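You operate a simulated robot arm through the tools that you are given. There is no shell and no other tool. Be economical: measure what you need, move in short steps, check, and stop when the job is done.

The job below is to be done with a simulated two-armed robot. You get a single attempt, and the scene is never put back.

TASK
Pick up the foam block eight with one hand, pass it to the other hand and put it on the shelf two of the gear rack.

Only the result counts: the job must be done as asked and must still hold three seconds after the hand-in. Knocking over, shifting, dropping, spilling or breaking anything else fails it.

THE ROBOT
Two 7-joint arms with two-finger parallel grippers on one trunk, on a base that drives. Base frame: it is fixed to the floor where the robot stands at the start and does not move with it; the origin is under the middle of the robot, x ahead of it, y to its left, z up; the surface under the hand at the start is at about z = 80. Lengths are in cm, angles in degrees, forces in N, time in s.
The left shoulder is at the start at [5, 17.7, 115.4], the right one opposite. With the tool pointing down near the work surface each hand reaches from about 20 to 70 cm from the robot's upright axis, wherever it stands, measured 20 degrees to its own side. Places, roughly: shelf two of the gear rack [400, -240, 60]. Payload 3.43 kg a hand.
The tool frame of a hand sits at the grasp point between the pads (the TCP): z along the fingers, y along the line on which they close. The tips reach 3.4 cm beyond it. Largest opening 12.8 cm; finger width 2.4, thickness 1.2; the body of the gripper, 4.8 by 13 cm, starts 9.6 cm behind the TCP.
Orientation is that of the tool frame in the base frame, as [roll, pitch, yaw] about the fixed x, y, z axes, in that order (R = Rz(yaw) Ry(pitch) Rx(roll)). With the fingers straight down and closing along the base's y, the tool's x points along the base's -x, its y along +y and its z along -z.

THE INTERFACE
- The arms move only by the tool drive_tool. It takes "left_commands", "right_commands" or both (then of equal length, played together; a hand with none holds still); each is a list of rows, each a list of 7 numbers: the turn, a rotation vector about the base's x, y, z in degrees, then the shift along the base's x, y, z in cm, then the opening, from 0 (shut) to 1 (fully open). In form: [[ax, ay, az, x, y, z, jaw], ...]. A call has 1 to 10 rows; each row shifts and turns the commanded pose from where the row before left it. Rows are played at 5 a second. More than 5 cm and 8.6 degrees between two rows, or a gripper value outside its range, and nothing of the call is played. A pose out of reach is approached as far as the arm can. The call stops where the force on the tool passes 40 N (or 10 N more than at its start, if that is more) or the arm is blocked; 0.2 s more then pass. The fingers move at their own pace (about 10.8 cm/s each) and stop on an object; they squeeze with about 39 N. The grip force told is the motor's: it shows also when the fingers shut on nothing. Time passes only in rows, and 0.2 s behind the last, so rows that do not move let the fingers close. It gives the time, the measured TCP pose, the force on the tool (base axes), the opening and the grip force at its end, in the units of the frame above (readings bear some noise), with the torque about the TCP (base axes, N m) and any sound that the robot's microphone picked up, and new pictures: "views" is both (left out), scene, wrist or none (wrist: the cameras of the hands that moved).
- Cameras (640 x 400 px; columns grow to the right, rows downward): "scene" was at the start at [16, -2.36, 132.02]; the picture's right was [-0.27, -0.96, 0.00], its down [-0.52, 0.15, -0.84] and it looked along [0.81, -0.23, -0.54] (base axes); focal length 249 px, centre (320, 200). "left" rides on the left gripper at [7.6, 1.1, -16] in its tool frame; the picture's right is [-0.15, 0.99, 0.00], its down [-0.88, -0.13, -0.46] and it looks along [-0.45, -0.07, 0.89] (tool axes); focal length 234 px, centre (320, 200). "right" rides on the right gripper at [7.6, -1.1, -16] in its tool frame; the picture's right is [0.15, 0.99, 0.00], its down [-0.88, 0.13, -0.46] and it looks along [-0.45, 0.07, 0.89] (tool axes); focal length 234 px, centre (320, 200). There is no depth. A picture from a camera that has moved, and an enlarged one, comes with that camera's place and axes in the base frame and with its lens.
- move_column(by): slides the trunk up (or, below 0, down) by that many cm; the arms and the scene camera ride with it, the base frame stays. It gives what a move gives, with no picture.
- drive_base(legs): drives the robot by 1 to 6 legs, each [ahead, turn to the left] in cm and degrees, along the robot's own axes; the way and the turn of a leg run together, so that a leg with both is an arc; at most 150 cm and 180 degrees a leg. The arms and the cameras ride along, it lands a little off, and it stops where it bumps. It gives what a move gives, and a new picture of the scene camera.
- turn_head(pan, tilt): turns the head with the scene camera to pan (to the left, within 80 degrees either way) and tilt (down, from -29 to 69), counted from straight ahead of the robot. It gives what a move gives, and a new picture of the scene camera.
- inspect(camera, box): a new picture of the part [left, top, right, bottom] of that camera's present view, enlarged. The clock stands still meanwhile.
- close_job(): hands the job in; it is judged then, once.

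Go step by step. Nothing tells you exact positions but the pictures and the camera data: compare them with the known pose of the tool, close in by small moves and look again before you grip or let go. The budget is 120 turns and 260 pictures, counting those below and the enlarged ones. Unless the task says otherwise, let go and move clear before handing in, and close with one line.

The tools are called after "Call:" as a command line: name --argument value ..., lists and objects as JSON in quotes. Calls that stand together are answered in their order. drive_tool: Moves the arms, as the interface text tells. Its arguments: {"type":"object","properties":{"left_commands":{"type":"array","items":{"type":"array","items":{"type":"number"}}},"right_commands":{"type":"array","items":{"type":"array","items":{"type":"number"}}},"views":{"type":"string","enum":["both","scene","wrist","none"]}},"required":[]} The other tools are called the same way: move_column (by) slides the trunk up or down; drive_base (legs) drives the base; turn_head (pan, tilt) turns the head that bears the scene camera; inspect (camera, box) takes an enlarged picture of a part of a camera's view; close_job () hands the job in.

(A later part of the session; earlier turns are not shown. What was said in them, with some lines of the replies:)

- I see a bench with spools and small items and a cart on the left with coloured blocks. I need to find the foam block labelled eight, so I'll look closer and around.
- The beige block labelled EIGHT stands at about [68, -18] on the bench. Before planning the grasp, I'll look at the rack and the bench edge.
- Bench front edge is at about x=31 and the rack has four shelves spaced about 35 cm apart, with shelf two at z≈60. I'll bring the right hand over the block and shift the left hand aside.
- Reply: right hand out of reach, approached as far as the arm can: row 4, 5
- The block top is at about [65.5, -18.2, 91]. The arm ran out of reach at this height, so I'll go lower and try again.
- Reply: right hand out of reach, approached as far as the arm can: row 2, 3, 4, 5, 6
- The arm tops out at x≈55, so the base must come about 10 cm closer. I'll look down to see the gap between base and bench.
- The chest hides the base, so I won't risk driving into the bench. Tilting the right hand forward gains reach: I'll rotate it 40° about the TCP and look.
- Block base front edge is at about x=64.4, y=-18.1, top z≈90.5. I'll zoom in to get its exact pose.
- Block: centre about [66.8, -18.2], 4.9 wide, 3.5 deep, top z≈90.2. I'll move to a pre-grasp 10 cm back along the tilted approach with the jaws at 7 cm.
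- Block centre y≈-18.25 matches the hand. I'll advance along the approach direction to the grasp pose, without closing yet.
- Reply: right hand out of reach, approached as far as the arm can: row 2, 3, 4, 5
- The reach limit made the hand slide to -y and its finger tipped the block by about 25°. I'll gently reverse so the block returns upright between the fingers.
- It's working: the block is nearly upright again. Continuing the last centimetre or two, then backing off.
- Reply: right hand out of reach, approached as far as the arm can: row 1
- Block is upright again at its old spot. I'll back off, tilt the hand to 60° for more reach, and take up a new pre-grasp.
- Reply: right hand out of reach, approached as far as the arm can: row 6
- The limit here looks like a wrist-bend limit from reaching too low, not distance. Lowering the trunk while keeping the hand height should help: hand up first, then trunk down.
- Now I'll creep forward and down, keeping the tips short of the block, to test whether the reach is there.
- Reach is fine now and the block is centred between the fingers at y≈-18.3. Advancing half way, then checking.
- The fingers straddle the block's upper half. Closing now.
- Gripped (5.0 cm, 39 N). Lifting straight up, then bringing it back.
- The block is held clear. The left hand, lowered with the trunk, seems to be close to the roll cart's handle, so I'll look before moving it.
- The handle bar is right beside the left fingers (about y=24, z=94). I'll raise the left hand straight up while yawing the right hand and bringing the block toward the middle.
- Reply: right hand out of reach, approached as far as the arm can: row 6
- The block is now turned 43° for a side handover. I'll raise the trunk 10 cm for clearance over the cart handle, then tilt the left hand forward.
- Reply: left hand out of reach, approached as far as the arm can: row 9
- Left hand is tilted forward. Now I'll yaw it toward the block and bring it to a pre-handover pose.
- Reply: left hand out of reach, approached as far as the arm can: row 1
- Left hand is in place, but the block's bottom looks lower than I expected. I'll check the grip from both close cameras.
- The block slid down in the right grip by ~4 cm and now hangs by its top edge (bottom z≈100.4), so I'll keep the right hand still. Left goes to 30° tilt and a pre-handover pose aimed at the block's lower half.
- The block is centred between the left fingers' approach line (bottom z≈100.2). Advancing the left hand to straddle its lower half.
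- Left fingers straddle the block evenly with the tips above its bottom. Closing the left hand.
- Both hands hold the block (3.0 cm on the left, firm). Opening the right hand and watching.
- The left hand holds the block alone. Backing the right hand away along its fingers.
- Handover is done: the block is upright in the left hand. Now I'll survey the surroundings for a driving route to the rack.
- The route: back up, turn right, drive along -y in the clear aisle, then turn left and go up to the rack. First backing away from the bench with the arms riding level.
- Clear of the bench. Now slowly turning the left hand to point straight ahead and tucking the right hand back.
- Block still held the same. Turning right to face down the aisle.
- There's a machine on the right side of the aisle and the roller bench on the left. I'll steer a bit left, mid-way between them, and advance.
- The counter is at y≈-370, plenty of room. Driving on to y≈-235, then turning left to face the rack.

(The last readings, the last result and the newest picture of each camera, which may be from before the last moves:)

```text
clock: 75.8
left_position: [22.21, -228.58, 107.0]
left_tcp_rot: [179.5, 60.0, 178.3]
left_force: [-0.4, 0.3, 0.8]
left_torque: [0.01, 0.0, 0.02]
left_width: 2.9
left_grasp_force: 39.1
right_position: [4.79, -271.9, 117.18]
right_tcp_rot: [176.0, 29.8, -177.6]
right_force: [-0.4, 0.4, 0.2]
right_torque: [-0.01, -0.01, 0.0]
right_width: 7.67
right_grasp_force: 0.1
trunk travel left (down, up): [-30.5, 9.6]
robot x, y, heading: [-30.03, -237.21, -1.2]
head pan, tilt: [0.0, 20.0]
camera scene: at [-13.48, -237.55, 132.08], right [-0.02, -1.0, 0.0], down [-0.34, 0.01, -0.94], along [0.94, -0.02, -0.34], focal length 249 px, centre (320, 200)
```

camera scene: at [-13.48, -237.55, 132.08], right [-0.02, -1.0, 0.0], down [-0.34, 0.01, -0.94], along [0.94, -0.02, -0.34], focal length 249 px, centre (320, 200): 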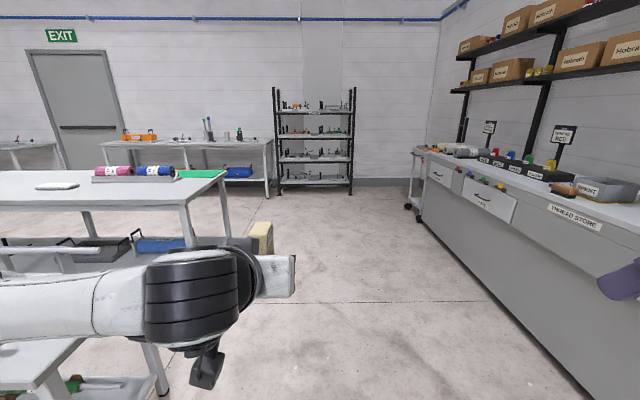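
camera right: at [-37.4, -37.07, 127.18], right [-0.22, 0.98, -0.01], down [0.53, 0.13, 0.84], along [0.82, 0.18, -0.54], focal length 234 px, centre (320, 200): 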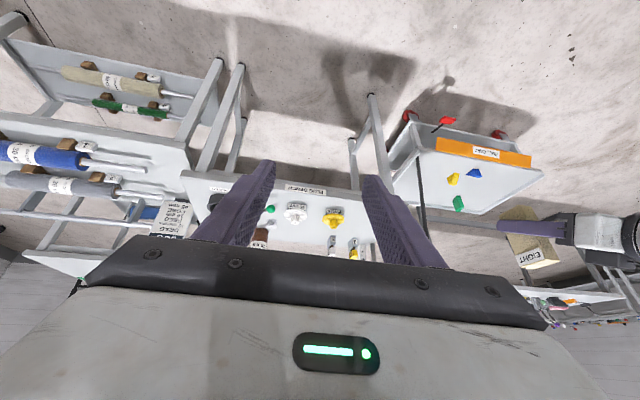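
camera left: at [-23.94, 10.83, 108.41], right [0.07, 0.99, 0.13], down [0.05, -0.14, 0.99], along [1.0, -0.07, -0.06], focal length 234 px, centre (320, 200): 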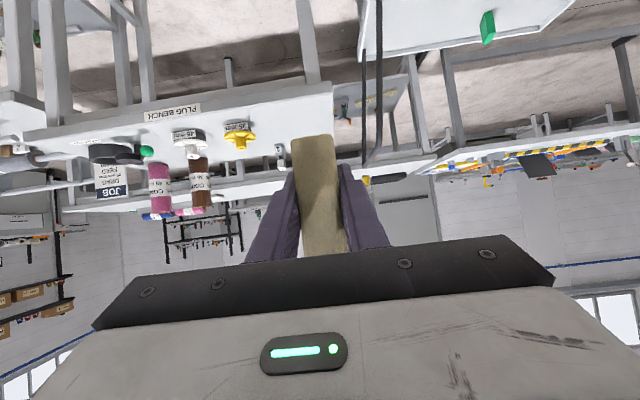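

The rack is straight ahead, its front at x≈378. Driving 240 cm along the clear aisle, then looking at shelf two closely.

Call:
drive_base --legs '[[140, 0.6], [100, 0.6]]'

Call:
turn_head --pan 0 --tilt 25

Call:
inspect --camera "scene" --box '[200, 60, 440, 210]'

```text
clock: 87.6
left_position: [262.83, -230.16, 106.89]
left_tcp_rot: [179.3, 60.0, 179.6]
left_force: [0.5, -0.2, -1.2]
left_torque: [0.05, 0.0, 0.01]
left_width: 2.88
left_grasp_force: 39.7
right_position: [246.23, -273.64, 117.25]
right_tcp_rot: [176.0, 29.7, -176.5]
right_force: [0.1, 0.3, 0.2]
right_torque: [-0.01, -0.02, -0.03]
right_width: 7.67
right_grasp_force: 0.1
trunk travel left (down, up): [-30.5, 9.6]
robot x, y, heading: [210.37, -239.82, -0.1]
head pan, tilt: [0.0, 20.0]
camera scene: at [227.36, -239.65, 132.07], right [0.0, -1.0, 0.0], down [-0.34, 0.0, -0.94], along [0.94, 0.0, -0.34], focal length 249 px, centre (320, 200)
```

scene: 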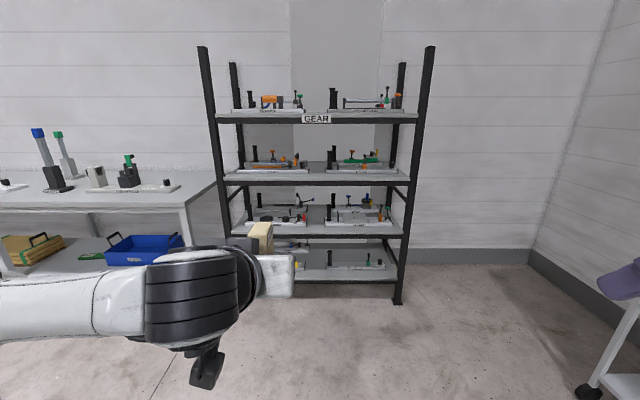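

```text
clock: 88.3
left_position: [262.94, -230.18, 106.89]
left_tcp_rot: [179.3, 60.1, 179.5]
left_force: [-0.4, 0.5, -0.3]
left_torque: [-0.01, -0.02, 0.02]
left_width: 2.86
left_grasp_force: 38.9
right_position: [246.2, -273.7, 117.33]
right_tcp_rot: [176.0, 29.8, -176.5]
right_force: [-0.3, -0.1, -0.4]
right_torque: [0.0, -0.03, 0.01]
right_width: 7.67
right_grasp_force: 0.1
trunk travel left (down, up): [-30.5, 9.6]
robot x, y, heading: [211.05, -239.7, -0.1]
head pan, tilt: [0.0, 25.0]
camera scene: at [227.24, -239.65, 131.27], right [0.0, -1.0, 0.0], down [-0.42, 0.0, -0.91], along [0.91, 0.0, -0.42], focal length 249 px, centre (320, 200)
```

scene: 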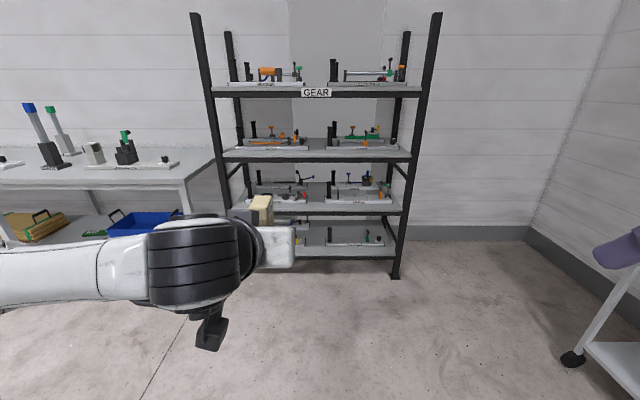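

```text
2.67 times, centred on (320, 135) of scene
camera zoom: at [227.24, -239.65, 131.27], right [0.0, -1.0, 0.0], down [-0.42, 0.0, -0.91], along [0.91, 0.0, -0.42], focal length 663 px, centre (320, 373)
```

zoom: 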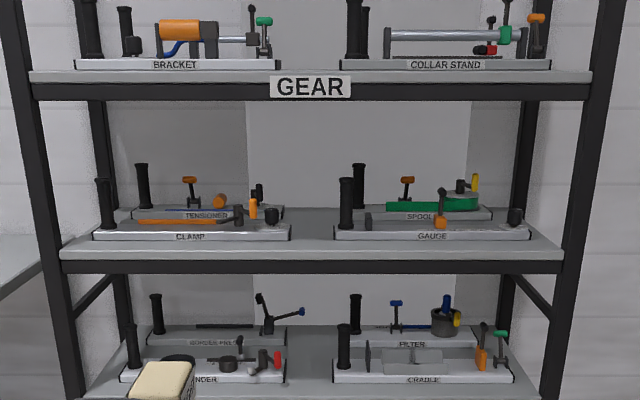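

Shelf two (z≈59) carries four trays, with a clear strip about 11 cm wide in the middle at y≈-237. I'll lower the trunk here and drive nearer, shifting right a bit so the left hand lines up with the strip.

Call:
move_column --by -29

Call:
drive_base --legs '[[0, -5], [85, 0], [0, 5]]'

Call:
inspect --camera "scene" --box '[160, 60, 480, 260]'

```text
clock: 91.2
left_position: [262.88, -230.12, 77.89]
left_tcp_rot: [179.4, 60.0, 179.5]
left_force: [0.6, -0.5, -0.3]
left_torque: [-0.03, 0.01, 0.02]
left_width: 2.88
left_grasp_force: 39.0
right_position: [246.3, -273.7, 88.25]
right_tcp_rot: [176.0, 29.8, -176.5]
right_force: [0.2, 0.4, 0.2]
right_torque: [-0.03, -0.02, -0.01]
right_width: 7.65
right_grasp_force: 0.0
trunk travel left (down, up): [-1.5, 38.6]
robot x, y, heading: [210.68, -239.57, -0.1]
head pan, tilt: [0.0, 25.0]
```

```text
clock: 96.5
left_position: [344.05, -233.99, 77.88]
left_tcp_rot: [179.4, 60.1, -178.4]
left_force: [-0.4, -0.9, 0.4]
left_torque: [0.0, 0.02, -0.02]
left_width: 2.88
left_grasp_force: 38.3
right_position: [328.84, -278.17, 88.33]
right_tcp_rot: [176.0, 29.8, -174.5]
right_force: [0.1, 0.4, 0.9]
right_torque: [-0.01, 0.0, -0.02]
right_width: 7.68
right_grasp_force: 0.1
trunk travel left (down, up): [-1.5, 38.6]
robot x, y, heading: [291.9, -245.39, 1.7]
head pan, tilt: [0.0, 25.0]
camera scene: at [308.67, -244.83, 102.27], right [0.03, -1.0, 0.0], down [-0.42, -0.01, -0.91], along [0.91, 0.03, -0.42], focal length 249 px, centre (320, 200)
```

scene: 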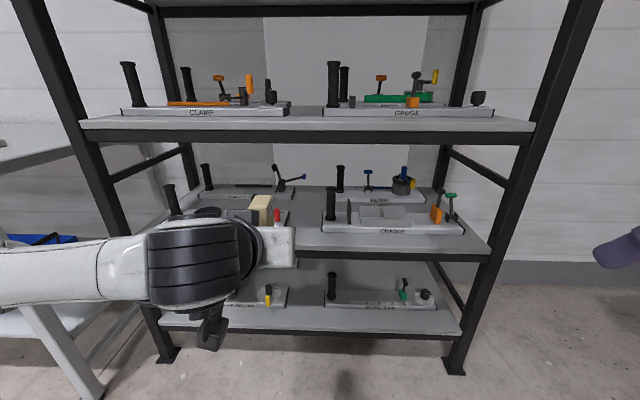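

```text
2.00 times, centred on (320, 160) of scene
camera zoom: at [308.67, -244.83, 102.27], right [0.03, -1.0, 0.0], down [-0.42, -0.01, -0.91], along [0.91, 0.03, -0.42], focal length 498 px, centre (320, 280)
```

zoom: 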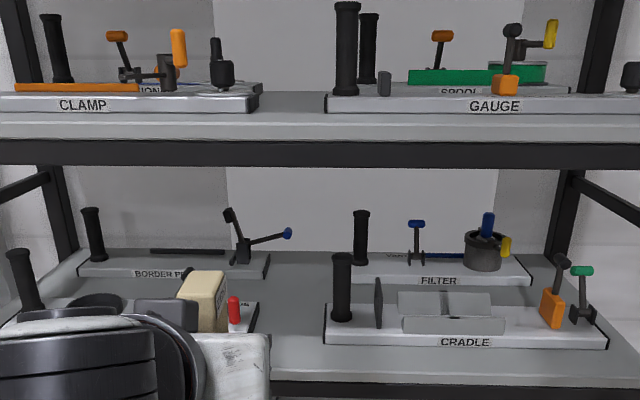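

The gap is y -231.9 to -243.7 with the shelf's front edge at x≈367.5 and trays starting at x≈377. I'll set the block down at about [375, -237.8]. Driving 21 cm ahead and straightening.

Call:
drive_base --legs '[[21, -1.7]]'

Call:
inspect --camera "left" --box '[0, 0, 640, 400]'

```text
clock: 98.2
left_position: [365.44, -235.01, 77.98]
left_tcp_rot: [179.4, 60.1, 179.9]
left_force: [-0.4, 0.9, 0.1]
left_torque: [-0.03, 0.04, -0.01]
left_width: 2.86
left_grasp_force: 39.1
right_position: [349.25, -278.57, 88.18]
right_tcp_rot: [175.9, 29.8, -176.1]
right_force: [0.9, 0.7, 0.1]
right_torque: [0.04, 0.0, 0.05]
right_width: 7.69
right_grasp_force: 0.0
trunk travel left (down, up): [-1.5, 38.6]
robot x, y, heading: [313.07, -245.21, 0.1]
head pan, tilt: [0.0, 25.0]
camera scene: at [329.81, -244.87, 102.27], right [0.01, -1.0, 0.0], down [-0.42, 0.0, -0.91], along [0.91, 0.01, -0.42], focal length 249 px, centre (320, 200)
```

scene: 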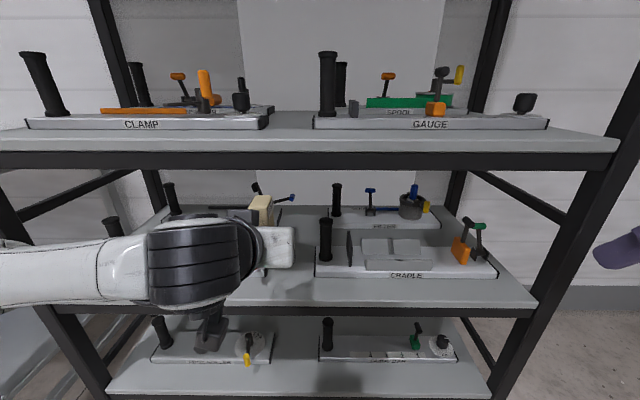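

```text
1.00 times, centred on (320, 200) of left (not enlarged: the box is as wide or as high as the picture)
camera zoom: at [347.89, -234.01, 79.41], right [0.07, 0.99, 0.13], down [0.05, -0.14, 0.99], along [1.0, -0.06, -0.06], focal length 234 px, centre (320, 200)
```

zoom: 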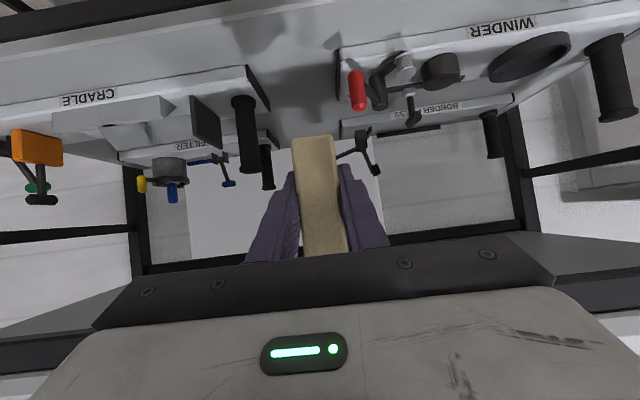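

Gap centre is about y=-237.4, consistent in both views. Moving the block in over the free spot in steps, staying high.

Call:
drive_tool --left_commands '[[0, 0, 0, 0, -1.2, -1, 0.1], [0, 0, 0, 0, -1.2, -2, 0.1], [0, 0, 0, 1, 0, -2, 0.1], [0, 0, 0, 2, 0, -1.5, 0.1], [0, 0, 0, 2, 0, -1, 0.1], [0, 0, 0, 0, 0, 0, 0.1]]' --views "both"

```text
clock: 99.6
left_position: [370.28, -237.55, 70.18]
left_tcp_rot: [179.3, 60.0, 179.9]
left_force: [0.1, 0.0, -0.1]
left_torque: [-0.02, 0.0, -0.03]
left_width: 2.88
left_grasp_force: 39.2
right_position: [349.24, -278.58, 88.15]
right_tcp_rot: [176.1, 29.8, -176.1]
right_force: [-0.9, 0.9, -0.3]
right_torque: [-0.02, -0.01, 0.02]
right_width: 7.67
right_grasp_force: 0.1
trunk travel left (down, up): [-1.5, 38.6]
robot x, y, heading: [313.28, -244.98, 0.1]
head pan, tilt: [0.0, 25.0]
camera scene: at [329.82, -244.87, 102.27], right [0.01, -1.0, 0.0], down [-0.42, 0.0, -0.91], along [0.91, 0.01, -0.42], focal length 249 px, centre (320, 200)
camera left: at [352.76, -236.43, 71.69], right [0.07, 0.99, 0.13], down [0.05, -0.14, 0.99], along [1.0, -0.06, -0.06], focal length 234 px, centre (320, 200)
```

scene: 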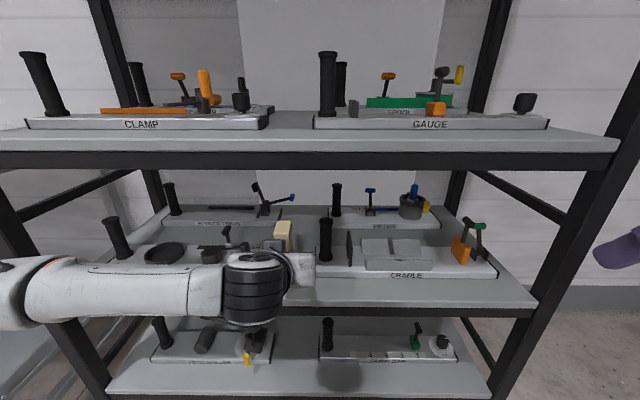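
left: 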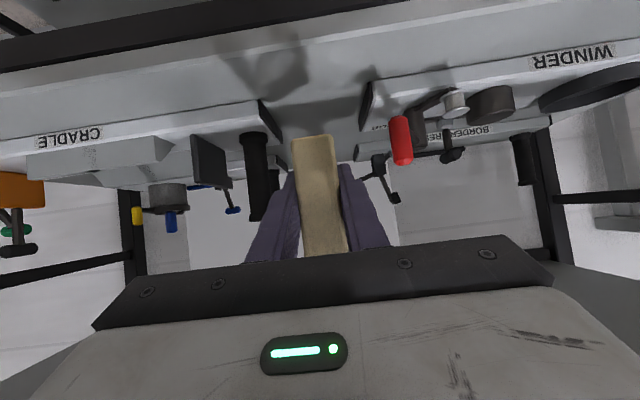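

Front edge x≈366.5, trays begin at x≈375, gap centre y≈-237. Moving to x≈373.5 and lowering toward the surface.

Call:
drive_tool --left_commands '[[0, 0, 0, 1.2, 0.1, -1, 0.1], [0, 0, 0, 1.2, 0.1, -1, 0.1], [0, 0, 0, 0.9, 0.1, -1, 0.1], [0, 0, 0, 0, 0, -1, 0.1], [0, 0, 0, 0, 0, 0, 0.1]]' --views "both"

Call:
inspect --camera "left" --box '[220, 60, 440, 200]'

```text
clock: 100.8
left_position: [373.65, -237.13, 66.36]
left_tcp_rot: [179.4, 60.0, 179.8]
left_force: [0.5, 0.0, -0.9]
left_torque: [-0.01, 0.03, -0.02]
left_width: 2.86
left_grasp_force: 39.3
right_position: [349.0, -278.71, 88.23]
right_tcp_rot: [176.0, 29.8, -176.0]
right_force: [-0.8, -0.2, 0.4]
right_torque: [0.0, 0.01, 0.02]
right_width: 7.68
right_grasp_force: 0.0
trunk travel left (down, up): [-1.5, 38.6]
robot x, y, heading: [313.46, -245.18, 0.1]
head pan, tilt: [0.0, 25.0]
camera scene: at [329.82, -244.87, 102.27], right [0.01, -1.0, 0.0], down [-0.42, 0.0, -0.91], along [0.91, 0.01, -0.42], focal length 249 px, centre (320, 200)
camera left: at [356.11, -236.09, 67.88], right [0.07, 0.99, 0.13], down [0.05, -0.14, 0.99], along [1.0, -0.06, -0.06], focal length 234 px, centre (320, 200)
```

scene: 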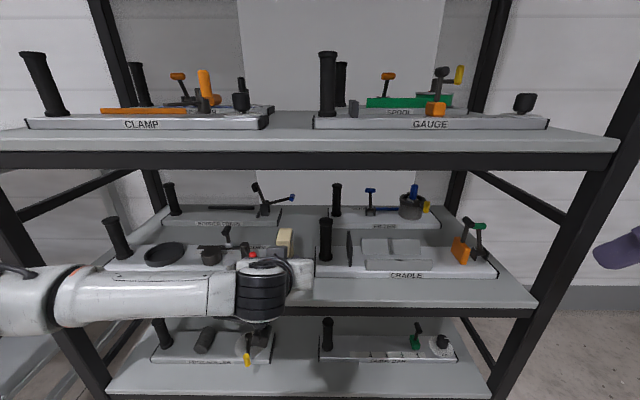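
left: 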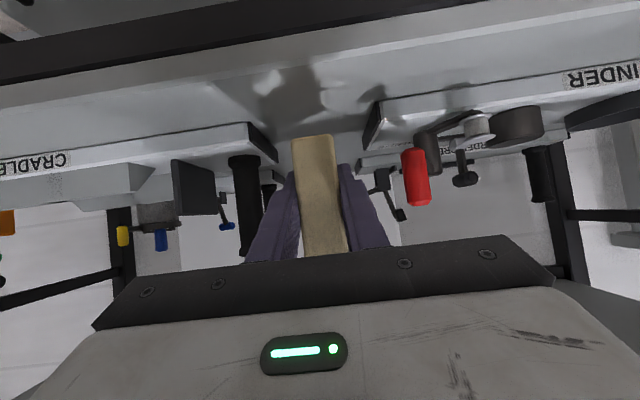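

```text
2.86 times, centred on (330, 130) of left
camera zoom: at [356.11, -236.09, 67.88], right [0.07, 0.99, 0.13], down [0.05, -0.14, 0.99], along [1.0, -0.06, -0.06], focal length 669 px, centre (291, 400)
```

zoom: 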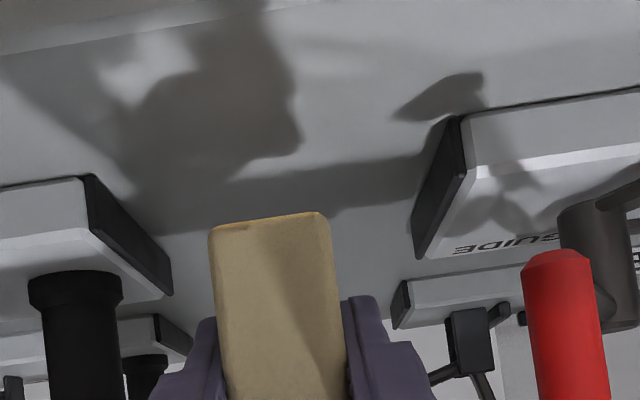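

The block sits level above the free spot. Lowering slowly until contact shows.

Call:
drive_tool --left_commands '[[0, 0, 0, 0, 0, -0.4, 0.1], [0, 0, 0, 0, 0, -0.4, 0.1], [0, 0, 0, 0, 0, -0.4, 0.1], [0, 0, 0, 0, 0, -0.4, 0.1], [0, 0, 0, 0, 0, -0.3, 0.1]]' --views "wrist"

Call:
inspect --camera "left" --box '[220, 60, 440, 200]'

```text
clock: 102.0
left_position: [373.59, -237.15, 64.5]
left_tcp_rot: [179.4, 60.1, 179.8]
left_force: [0.8, 0.3, 0.1]
left_torque: [-0.01, -0.01, -0.01]
left_width: 2.9
left_grasp_force: 39.8
right_position: [349.16, -278.65, 88.25]
right_tcp_rot: [175.9, 29.8, -176.1]
right_force: [0.3, -1.5, 0.1]
right_torque: [0.0, 0.02, -0.03]
right_width: 7.66
right_grasp_force: 0.1
trunk travel left (down, up): [-1.5, 38.6]
robot x, y, heading: [313.13, -245.14, 0.1]
head pan, tilt: [0.0, 25.0]
camera left: at [356.14, -236.1, 66.0], right [0.07, 0.99, 0.13], down [0.05, -0.13, 0.99], along [1.0, -0.06, -0.06], focal length 234 px, centre (320, 200)
```

left: 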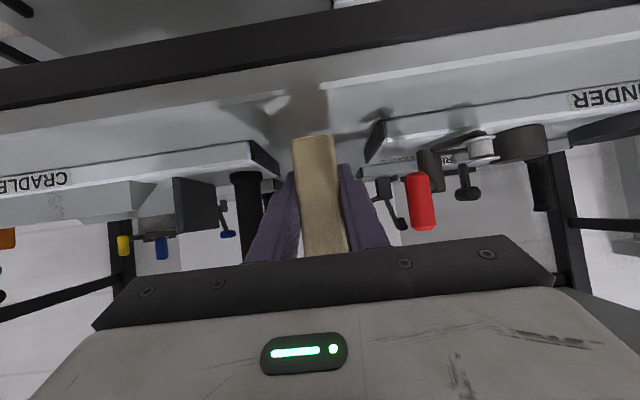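

```text
2.86 times, centred on (330, 130) of left
camera zoom: at [356.14, -236.1, 66.0], right [0.07, 0.99, 0.13], down [0.05, -0.13, 0.99], along [1.0, -0.06, -0.06], focal length 669 px, centre (291, 400)
```

zoom: 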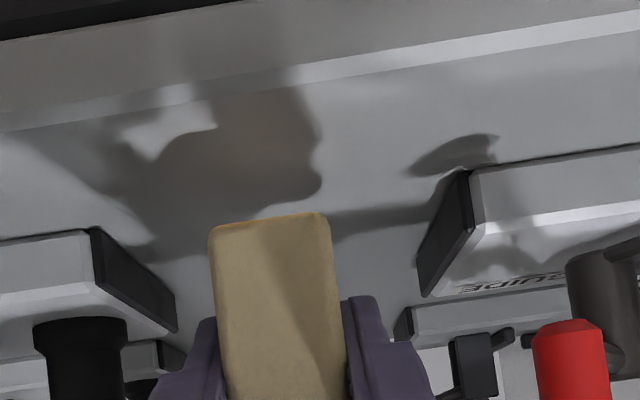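

No contact yet. Continuing down in finer steps.

Call:
drive_tool --left_commands '[[0, 0, 0, 0, 0, -0.25, 0.1], [0, 0, 0, 0, 0, -0.25, 0.1], [0, 0, 0, 0, 0, -0.2, 0.1]]' --views "none"

Call:
inspect --camera "left" --box '[220, 60, 440, 200]'

```text
clock: 102.8
left_position: [373.67, -237.38, 63.74]
left_tcp_rot: [179.4, 60.0, 179.8]
left_force: [-0.5, -0.2, 0.7]
left_torque: [0.0, 0.01, -0.04]
left_width: 2.86
left_grasp_force: 38.8
right_position: [349.15, -278.59, 88.34]
right_tcp_rot: [176.0, 29.9, -176.1]
right_force: [-0.2, -0.9, -0.6]
right_torque: [-0.01, -0.02, 0.03]
right_width: 7.68
right_grasp_force: 0.1
trunk travel left (down, up): [-1.5, 38.6]
robot x, y, heading: [313.05, -245.17, 0.3]
head pan, tilt: [0.0, 25.0]
```

```text
2.86 times, centred on (330, 130) of left
camera zoom: at [356.19, -236.21, 65.25], right [0.07, 0.99, 0.13], down [0.05, -0.14, 0.99], along [1.0, -0.06, -0.06], focal length 669 px, centre (291, 400)
```

zoom: 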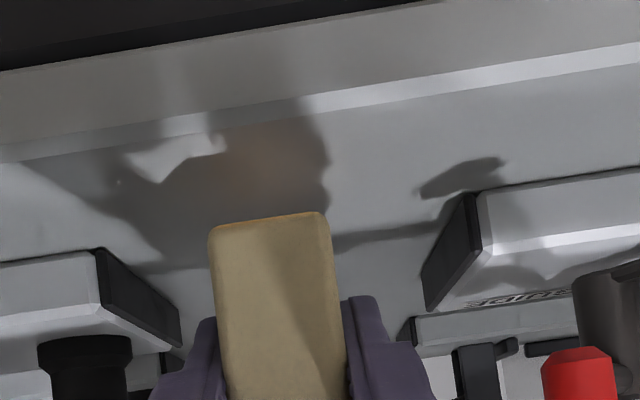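

Still just above the shelf. Continuing fine lowering.

Call:
drive_tool --left_commands '[[0, 0, 0, 0, 0, -0.2, 0.1], [0, 0, 0, 0, 0, -0.2, 0.1], [0, 0, 0, 0, 0, -0.2, 0.1], [0, 0, 0, 0, 0, -0.2, 0.1]]' --views "none"

Call:
inspect --camera "left" --box '[220, 60, 440, 200]'

```text
clock: 103.8
left_position: [373.8, -237.09, 63.08]
left_tcp_rot: [179.4, 60.0, 180.0]
left_force: [-0.4, -0.5, 0.4]
left_torque: [0.02, 0.0, 0.0]
left_width: 2.88
left_grasp_force: 38.7
right_position: [349.02, -278.79, 88.22]
right_tcp_rot: [176.0, 29.8, -176.1]
right_force: [-0.1, 0.8, 0.2]
right_torque: [-0.01, 0.02, 0.0]
right_width: 7.66
right_grasp_force: 0.0
trunk travel left (down, up): [-1.5, 38.6]
robot x, y, heading: [313.28, -245.35, 0.2]
head pan, tilt: [0.0, 25.0]
```

```text
2.86 times, centred on (330, 130) of left
camera zoom: at [356.26, -236.06, 64.47], right [0.07, 0.99, 0.13], down [0.05, -0.14, 0.99], along [1.0, -0.06, -0.06], focal length 669 px, centre (291, 400)
```

zoom: 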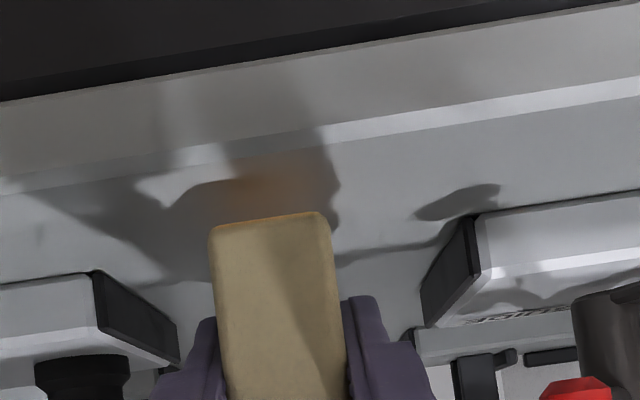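

Very close now. Continuing in small steps, watching the force.

Call:
drive_tool --left_commands '[[0, 0, 0, 0, 0, -0.2, 0.1], [0, 0, 0, 0, 0, -0.2, 0.1], [0, 0, 0, 0, 0, -0.2, 0.1]]' --views "none"

Call:
inspect --camera "left" --box '[220, 60, 440, 200]'

```text
clock: 104.6
left_position: [373.64, -237.11, 62.31]
left_tcp_rot: [179.4, 60.0, 179.8]
left_force: [-0.7, -0.5, -0.5]
left_torque: [-0.02, -0.05, 0.0]
left_width: 2.89
left_grasp_force: 39.1
right_position: [349.09, -278.83, 88.15]
right_tcp_rot: [176.0, 29.8, -176.1]
right_force: [0.1, -0.6, -0.7]
right_torque: [0.0, -0.01, 0.01]
right_width: 7.65
right_grasp_force: 0.1
trunk travel left (down, up): [-1.5, 38.6]
robot x, y, heading: [313.48, -245.28, 0.6]
head pan, tilt: [0.0, 25.0]
```

```text
2.86 times, centred on (330, 130) of left
camera zoom: at [356.23, -235.99, 63.82], right [0.07, 0.99, 0.13], down [0.05, -0.14, 0.99], along [1.0, -0.06, -0.06], focal length 669 px, centre (291, 400)
```

zoom: 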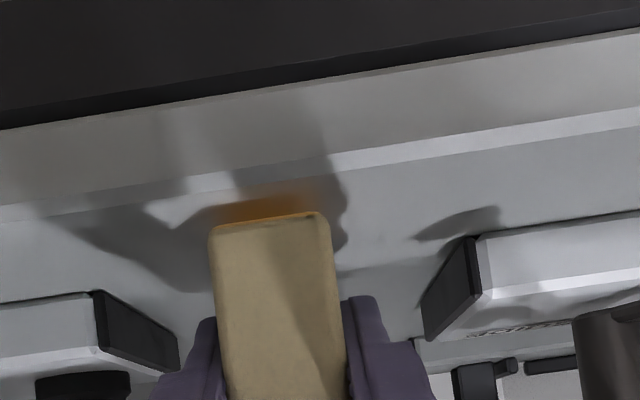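

Triangulating tray corners puts the shelf at z≈58, so contact is about half a centimetre away. Lowering further.

Call:
drive_tool --left_commands '[[0, 0, 0, 0, 0, -0.2, 0.1], [0, 0, 0, 0, 0, -0.2, 0.1], [0, 0, 0, 0, 0, -0.1, 0.1]]' --views "none"

Call:
inspect --camera "left" --box '[220, 60, 440, 200]'

```text
clock: 105.4
left_position: [373.7, -237.04, 61.92]
left_tcp_rot: [179.4, 60.1, 179.9]
left_force: [-0.2, 0.9, 2.1]
left_torque: [-0.08, -0.05, 0.02]
left_width: 2.87
left_grasp_force: 38.4
right_position: [349.06, -278.62, 88.26]
right_tcp_rot: [176.0, 29.8, -176.1]
right_force: [-0.3, 0.3, -0.1]
right_torque: [0.0, 0.02, -0.01]
right_width: 7.7
right_grasp_force: 0.1
trunk travel left (down, up): [-1.5, 38.6]
robot x, y, heading: [313.08, -244.98, 0.5]
head pan, tilt: [0.0, 25.0]
```

```text
2.86 times, centred on (330, 130) of left
camera zoom: at [356.24, -236.02, 63.39], right [0.07, 0.99, 0.13], down [0.05, -0.13, 0.99], along [1.0, -0.06, -0.05], focal length 669 px, centre (291, 400)
```

zoom: 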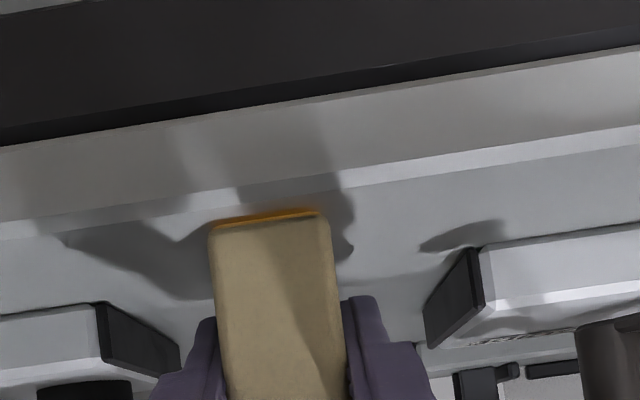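

Contact is beginning (about 2 N upward, contact shadow closed). One slight press, then check.

Call:
drive_tool --left_commands '[[0, 0, 0, 0, 0, -0.15, 0.1], [0, 0, 0, 0, 0, 0, 0.1]]' --views "none"

```text
clock: 106.0
left_position: [373.72, -237.02, 61.97]
left_tcp_rot: [179.4, 60.1, -180.0]
left_force: [-1.1, 0.8, 9.0]
left_torque: [0.0, -0.19, 0.05]
left_width: 2.88
left_grasp_force: 38.9
right_position: [349.11, -278.72, 88.25]
right_tcp_rot: [176.0, 29.8, -176.1]
right_force: [-0.1, 0.4, -0.5]
right_torque: [0.01, -0.04, 0.01]
right_width: 7.7
right_grasp_force: 0.0
trunk travel left (down, up): [-1.5, 38.6]
robot x, y, heading: [312.81, -244.95, 0.1]
head pan, tilt: [0.0, 25.0]
```

Firm contact at 9 N. Opening the left hand.

Call:
drive_tool --left_commands '[[0, 0, 0, 0, 0, 0.1, 0.2], [0, 0, 0, 0, 0, 0, 0.3], [0, 0, 0, 0, 0, 0, 0.42], [0, 0, 0, 0, 0, 0, 0.42]]' --views "both"

Call:
inspect --camera "left" --box '[220, 60, 440, 200]'

```text
clock: 107.0
left_position: [373.74, -237.11, 61.72]
left_tcp_rot: [179.5, 60.0, 179.9]
left_force: [0.4, -0.4, 0.3]
left_torque: [0.01, 0.01, -0.04]
left_width: 5.4
left_grasp_force: 0.0
right_position: [349.12, -278.85, 88.21]
right_tcp_rot: [176.0, 29.8, -176.0]
right_force: [0.5, -0.7, 0.5]
right_torque: [0.01, 0.02, 0.01]
right_width: 7.68
right_grasp_force: 0.1
trunk travel left (down, up): [-1.5, 38.6]
robot x, y, heading: [313.31, -244.91, -0.1]
head pan, tilt: [0.0, 25.0]
camera scene: at [329.82, -244.87, 102.27], right [0.01, -1.0, 0.0], down [-0.42, 0.0, -0.91], along [0.91, 0.01, -0.42], focal length 249 px, centre (320, 200)
camera left: at [356.22, -236.07, 63.23], right [0.07, 0.99, 0.13], down [0.05, -0.14, 0.99], along [1.0, -0.06, -0.06], focal length 234 px, centre (320, 200)
```

scene: 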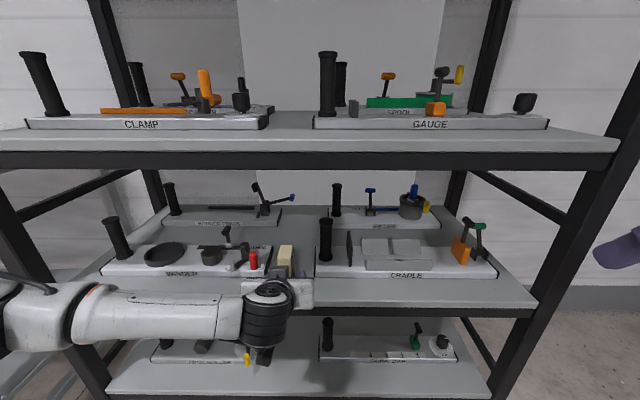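
left: 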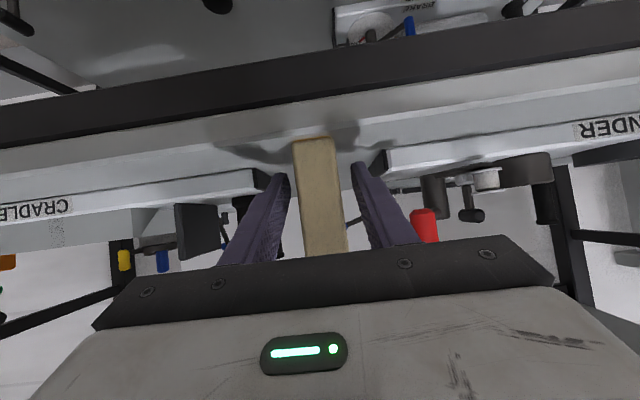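

```text
2.86 times, centred on (330, 130) of left
camera zoom: at [356.22, -236.07, 63.23], right [0.07, 0.99, 0.13], down [0.05, -0.14, 0.99], along [1.0, -0.06, -0.06], focal length 669 px, centre (291, 400)
```

zoom: 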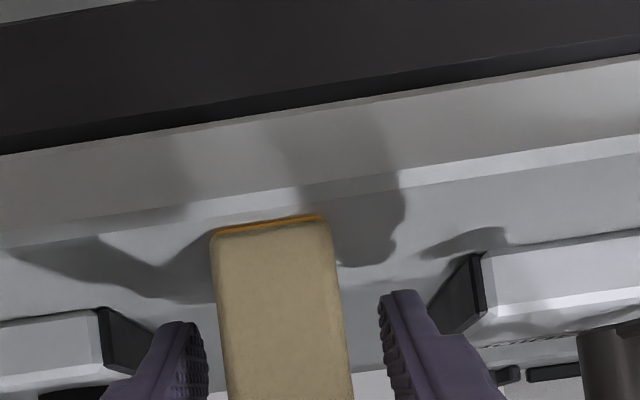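

The block stands on its own. Backing the left hand out along its fingers.

Call:
drive_tool --left_commands '[[0, 0, 0, -0.9, 0, 0.5, 0.42], [0, 0, 0, -1.3, 0, 0.75, 0.42], [0, 0, 0, -1.5, 0, 0.8, 0.42], [0, 0, 0, -2, 0, 1.1, 0.42], [0, 0, 0, -2, 0, 1.1, 0.42], [0, 0, 0, -2.5, 0, 1.2, 0.42], [0, 0, 0, -2.5, 0, 1.2, 0.42], [0, 0, 0, 0, 0, 0, 0.42]]' --views "both"

```text
clock: 108.8
left_position: [360.88, -237.06, 68.3]
left_tcp_rot: [179.4, 60.0, 179.8]
left_force: [0.8, 0.1, -0.9]
left_torque: [-0.02, 0.01, 0.03]
left_width: 5.38
left_grasp_force: 0.0
right_position: [349.18, -278.67, 88.22]
right_tcp_rot: [176.1, 29.8, -176.1]
right_force: [-1.0, 0.8, 0.6]
right_torque: [-0.02, 0.01, 0.04]
right_width: 7.7
right_grasp_force: 0.0
trunk travel left (down, up): [-1.5, 38.6]
robot x, y, heading: [313.12, -245.34, -0.0]
head pan, tilt: [0.0, 25.0]
camera scene: at [329.81, -244.87, 102.27], right [0.01, -1.0, 0.0], down [-0.42, 0.0, -0.91], along [0.91, 0.01, -0.42], focal length 249 px, centre (320, 200)
camera left: at [343.26, -236.08, 69.87], right [0.07, 0.99, 0.13], down [0.05, -0.14, 0.99], along [1.0, -0.06, -0.06], focal length 234 px, centre (320, 200)
```

scene: 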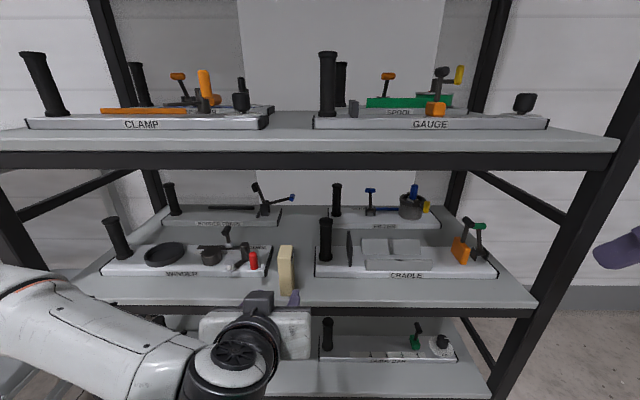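
left: 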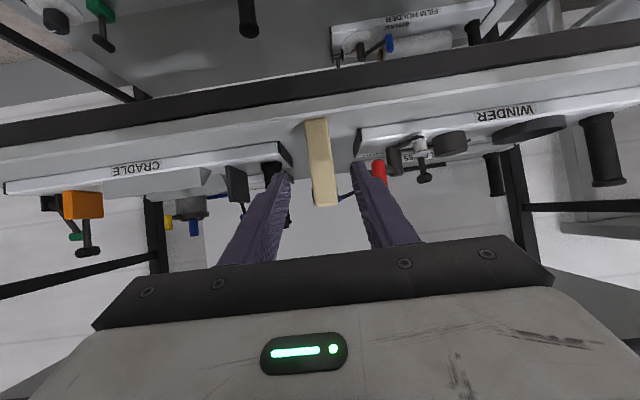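

The block stands upright on shelf two in the free gap, nothing else has shifted, and both hands are clear. Handing in.

Call:
close_job

```text
The job is handed in.
```

The foam block eight was picked up with the right hand, passed to the left and now stands upright on shelf two of the gear rack, in the gap between the trays; the block was tipped about 25° and set back upright before the grasp, and nothing else was knocked or moved that I could see.
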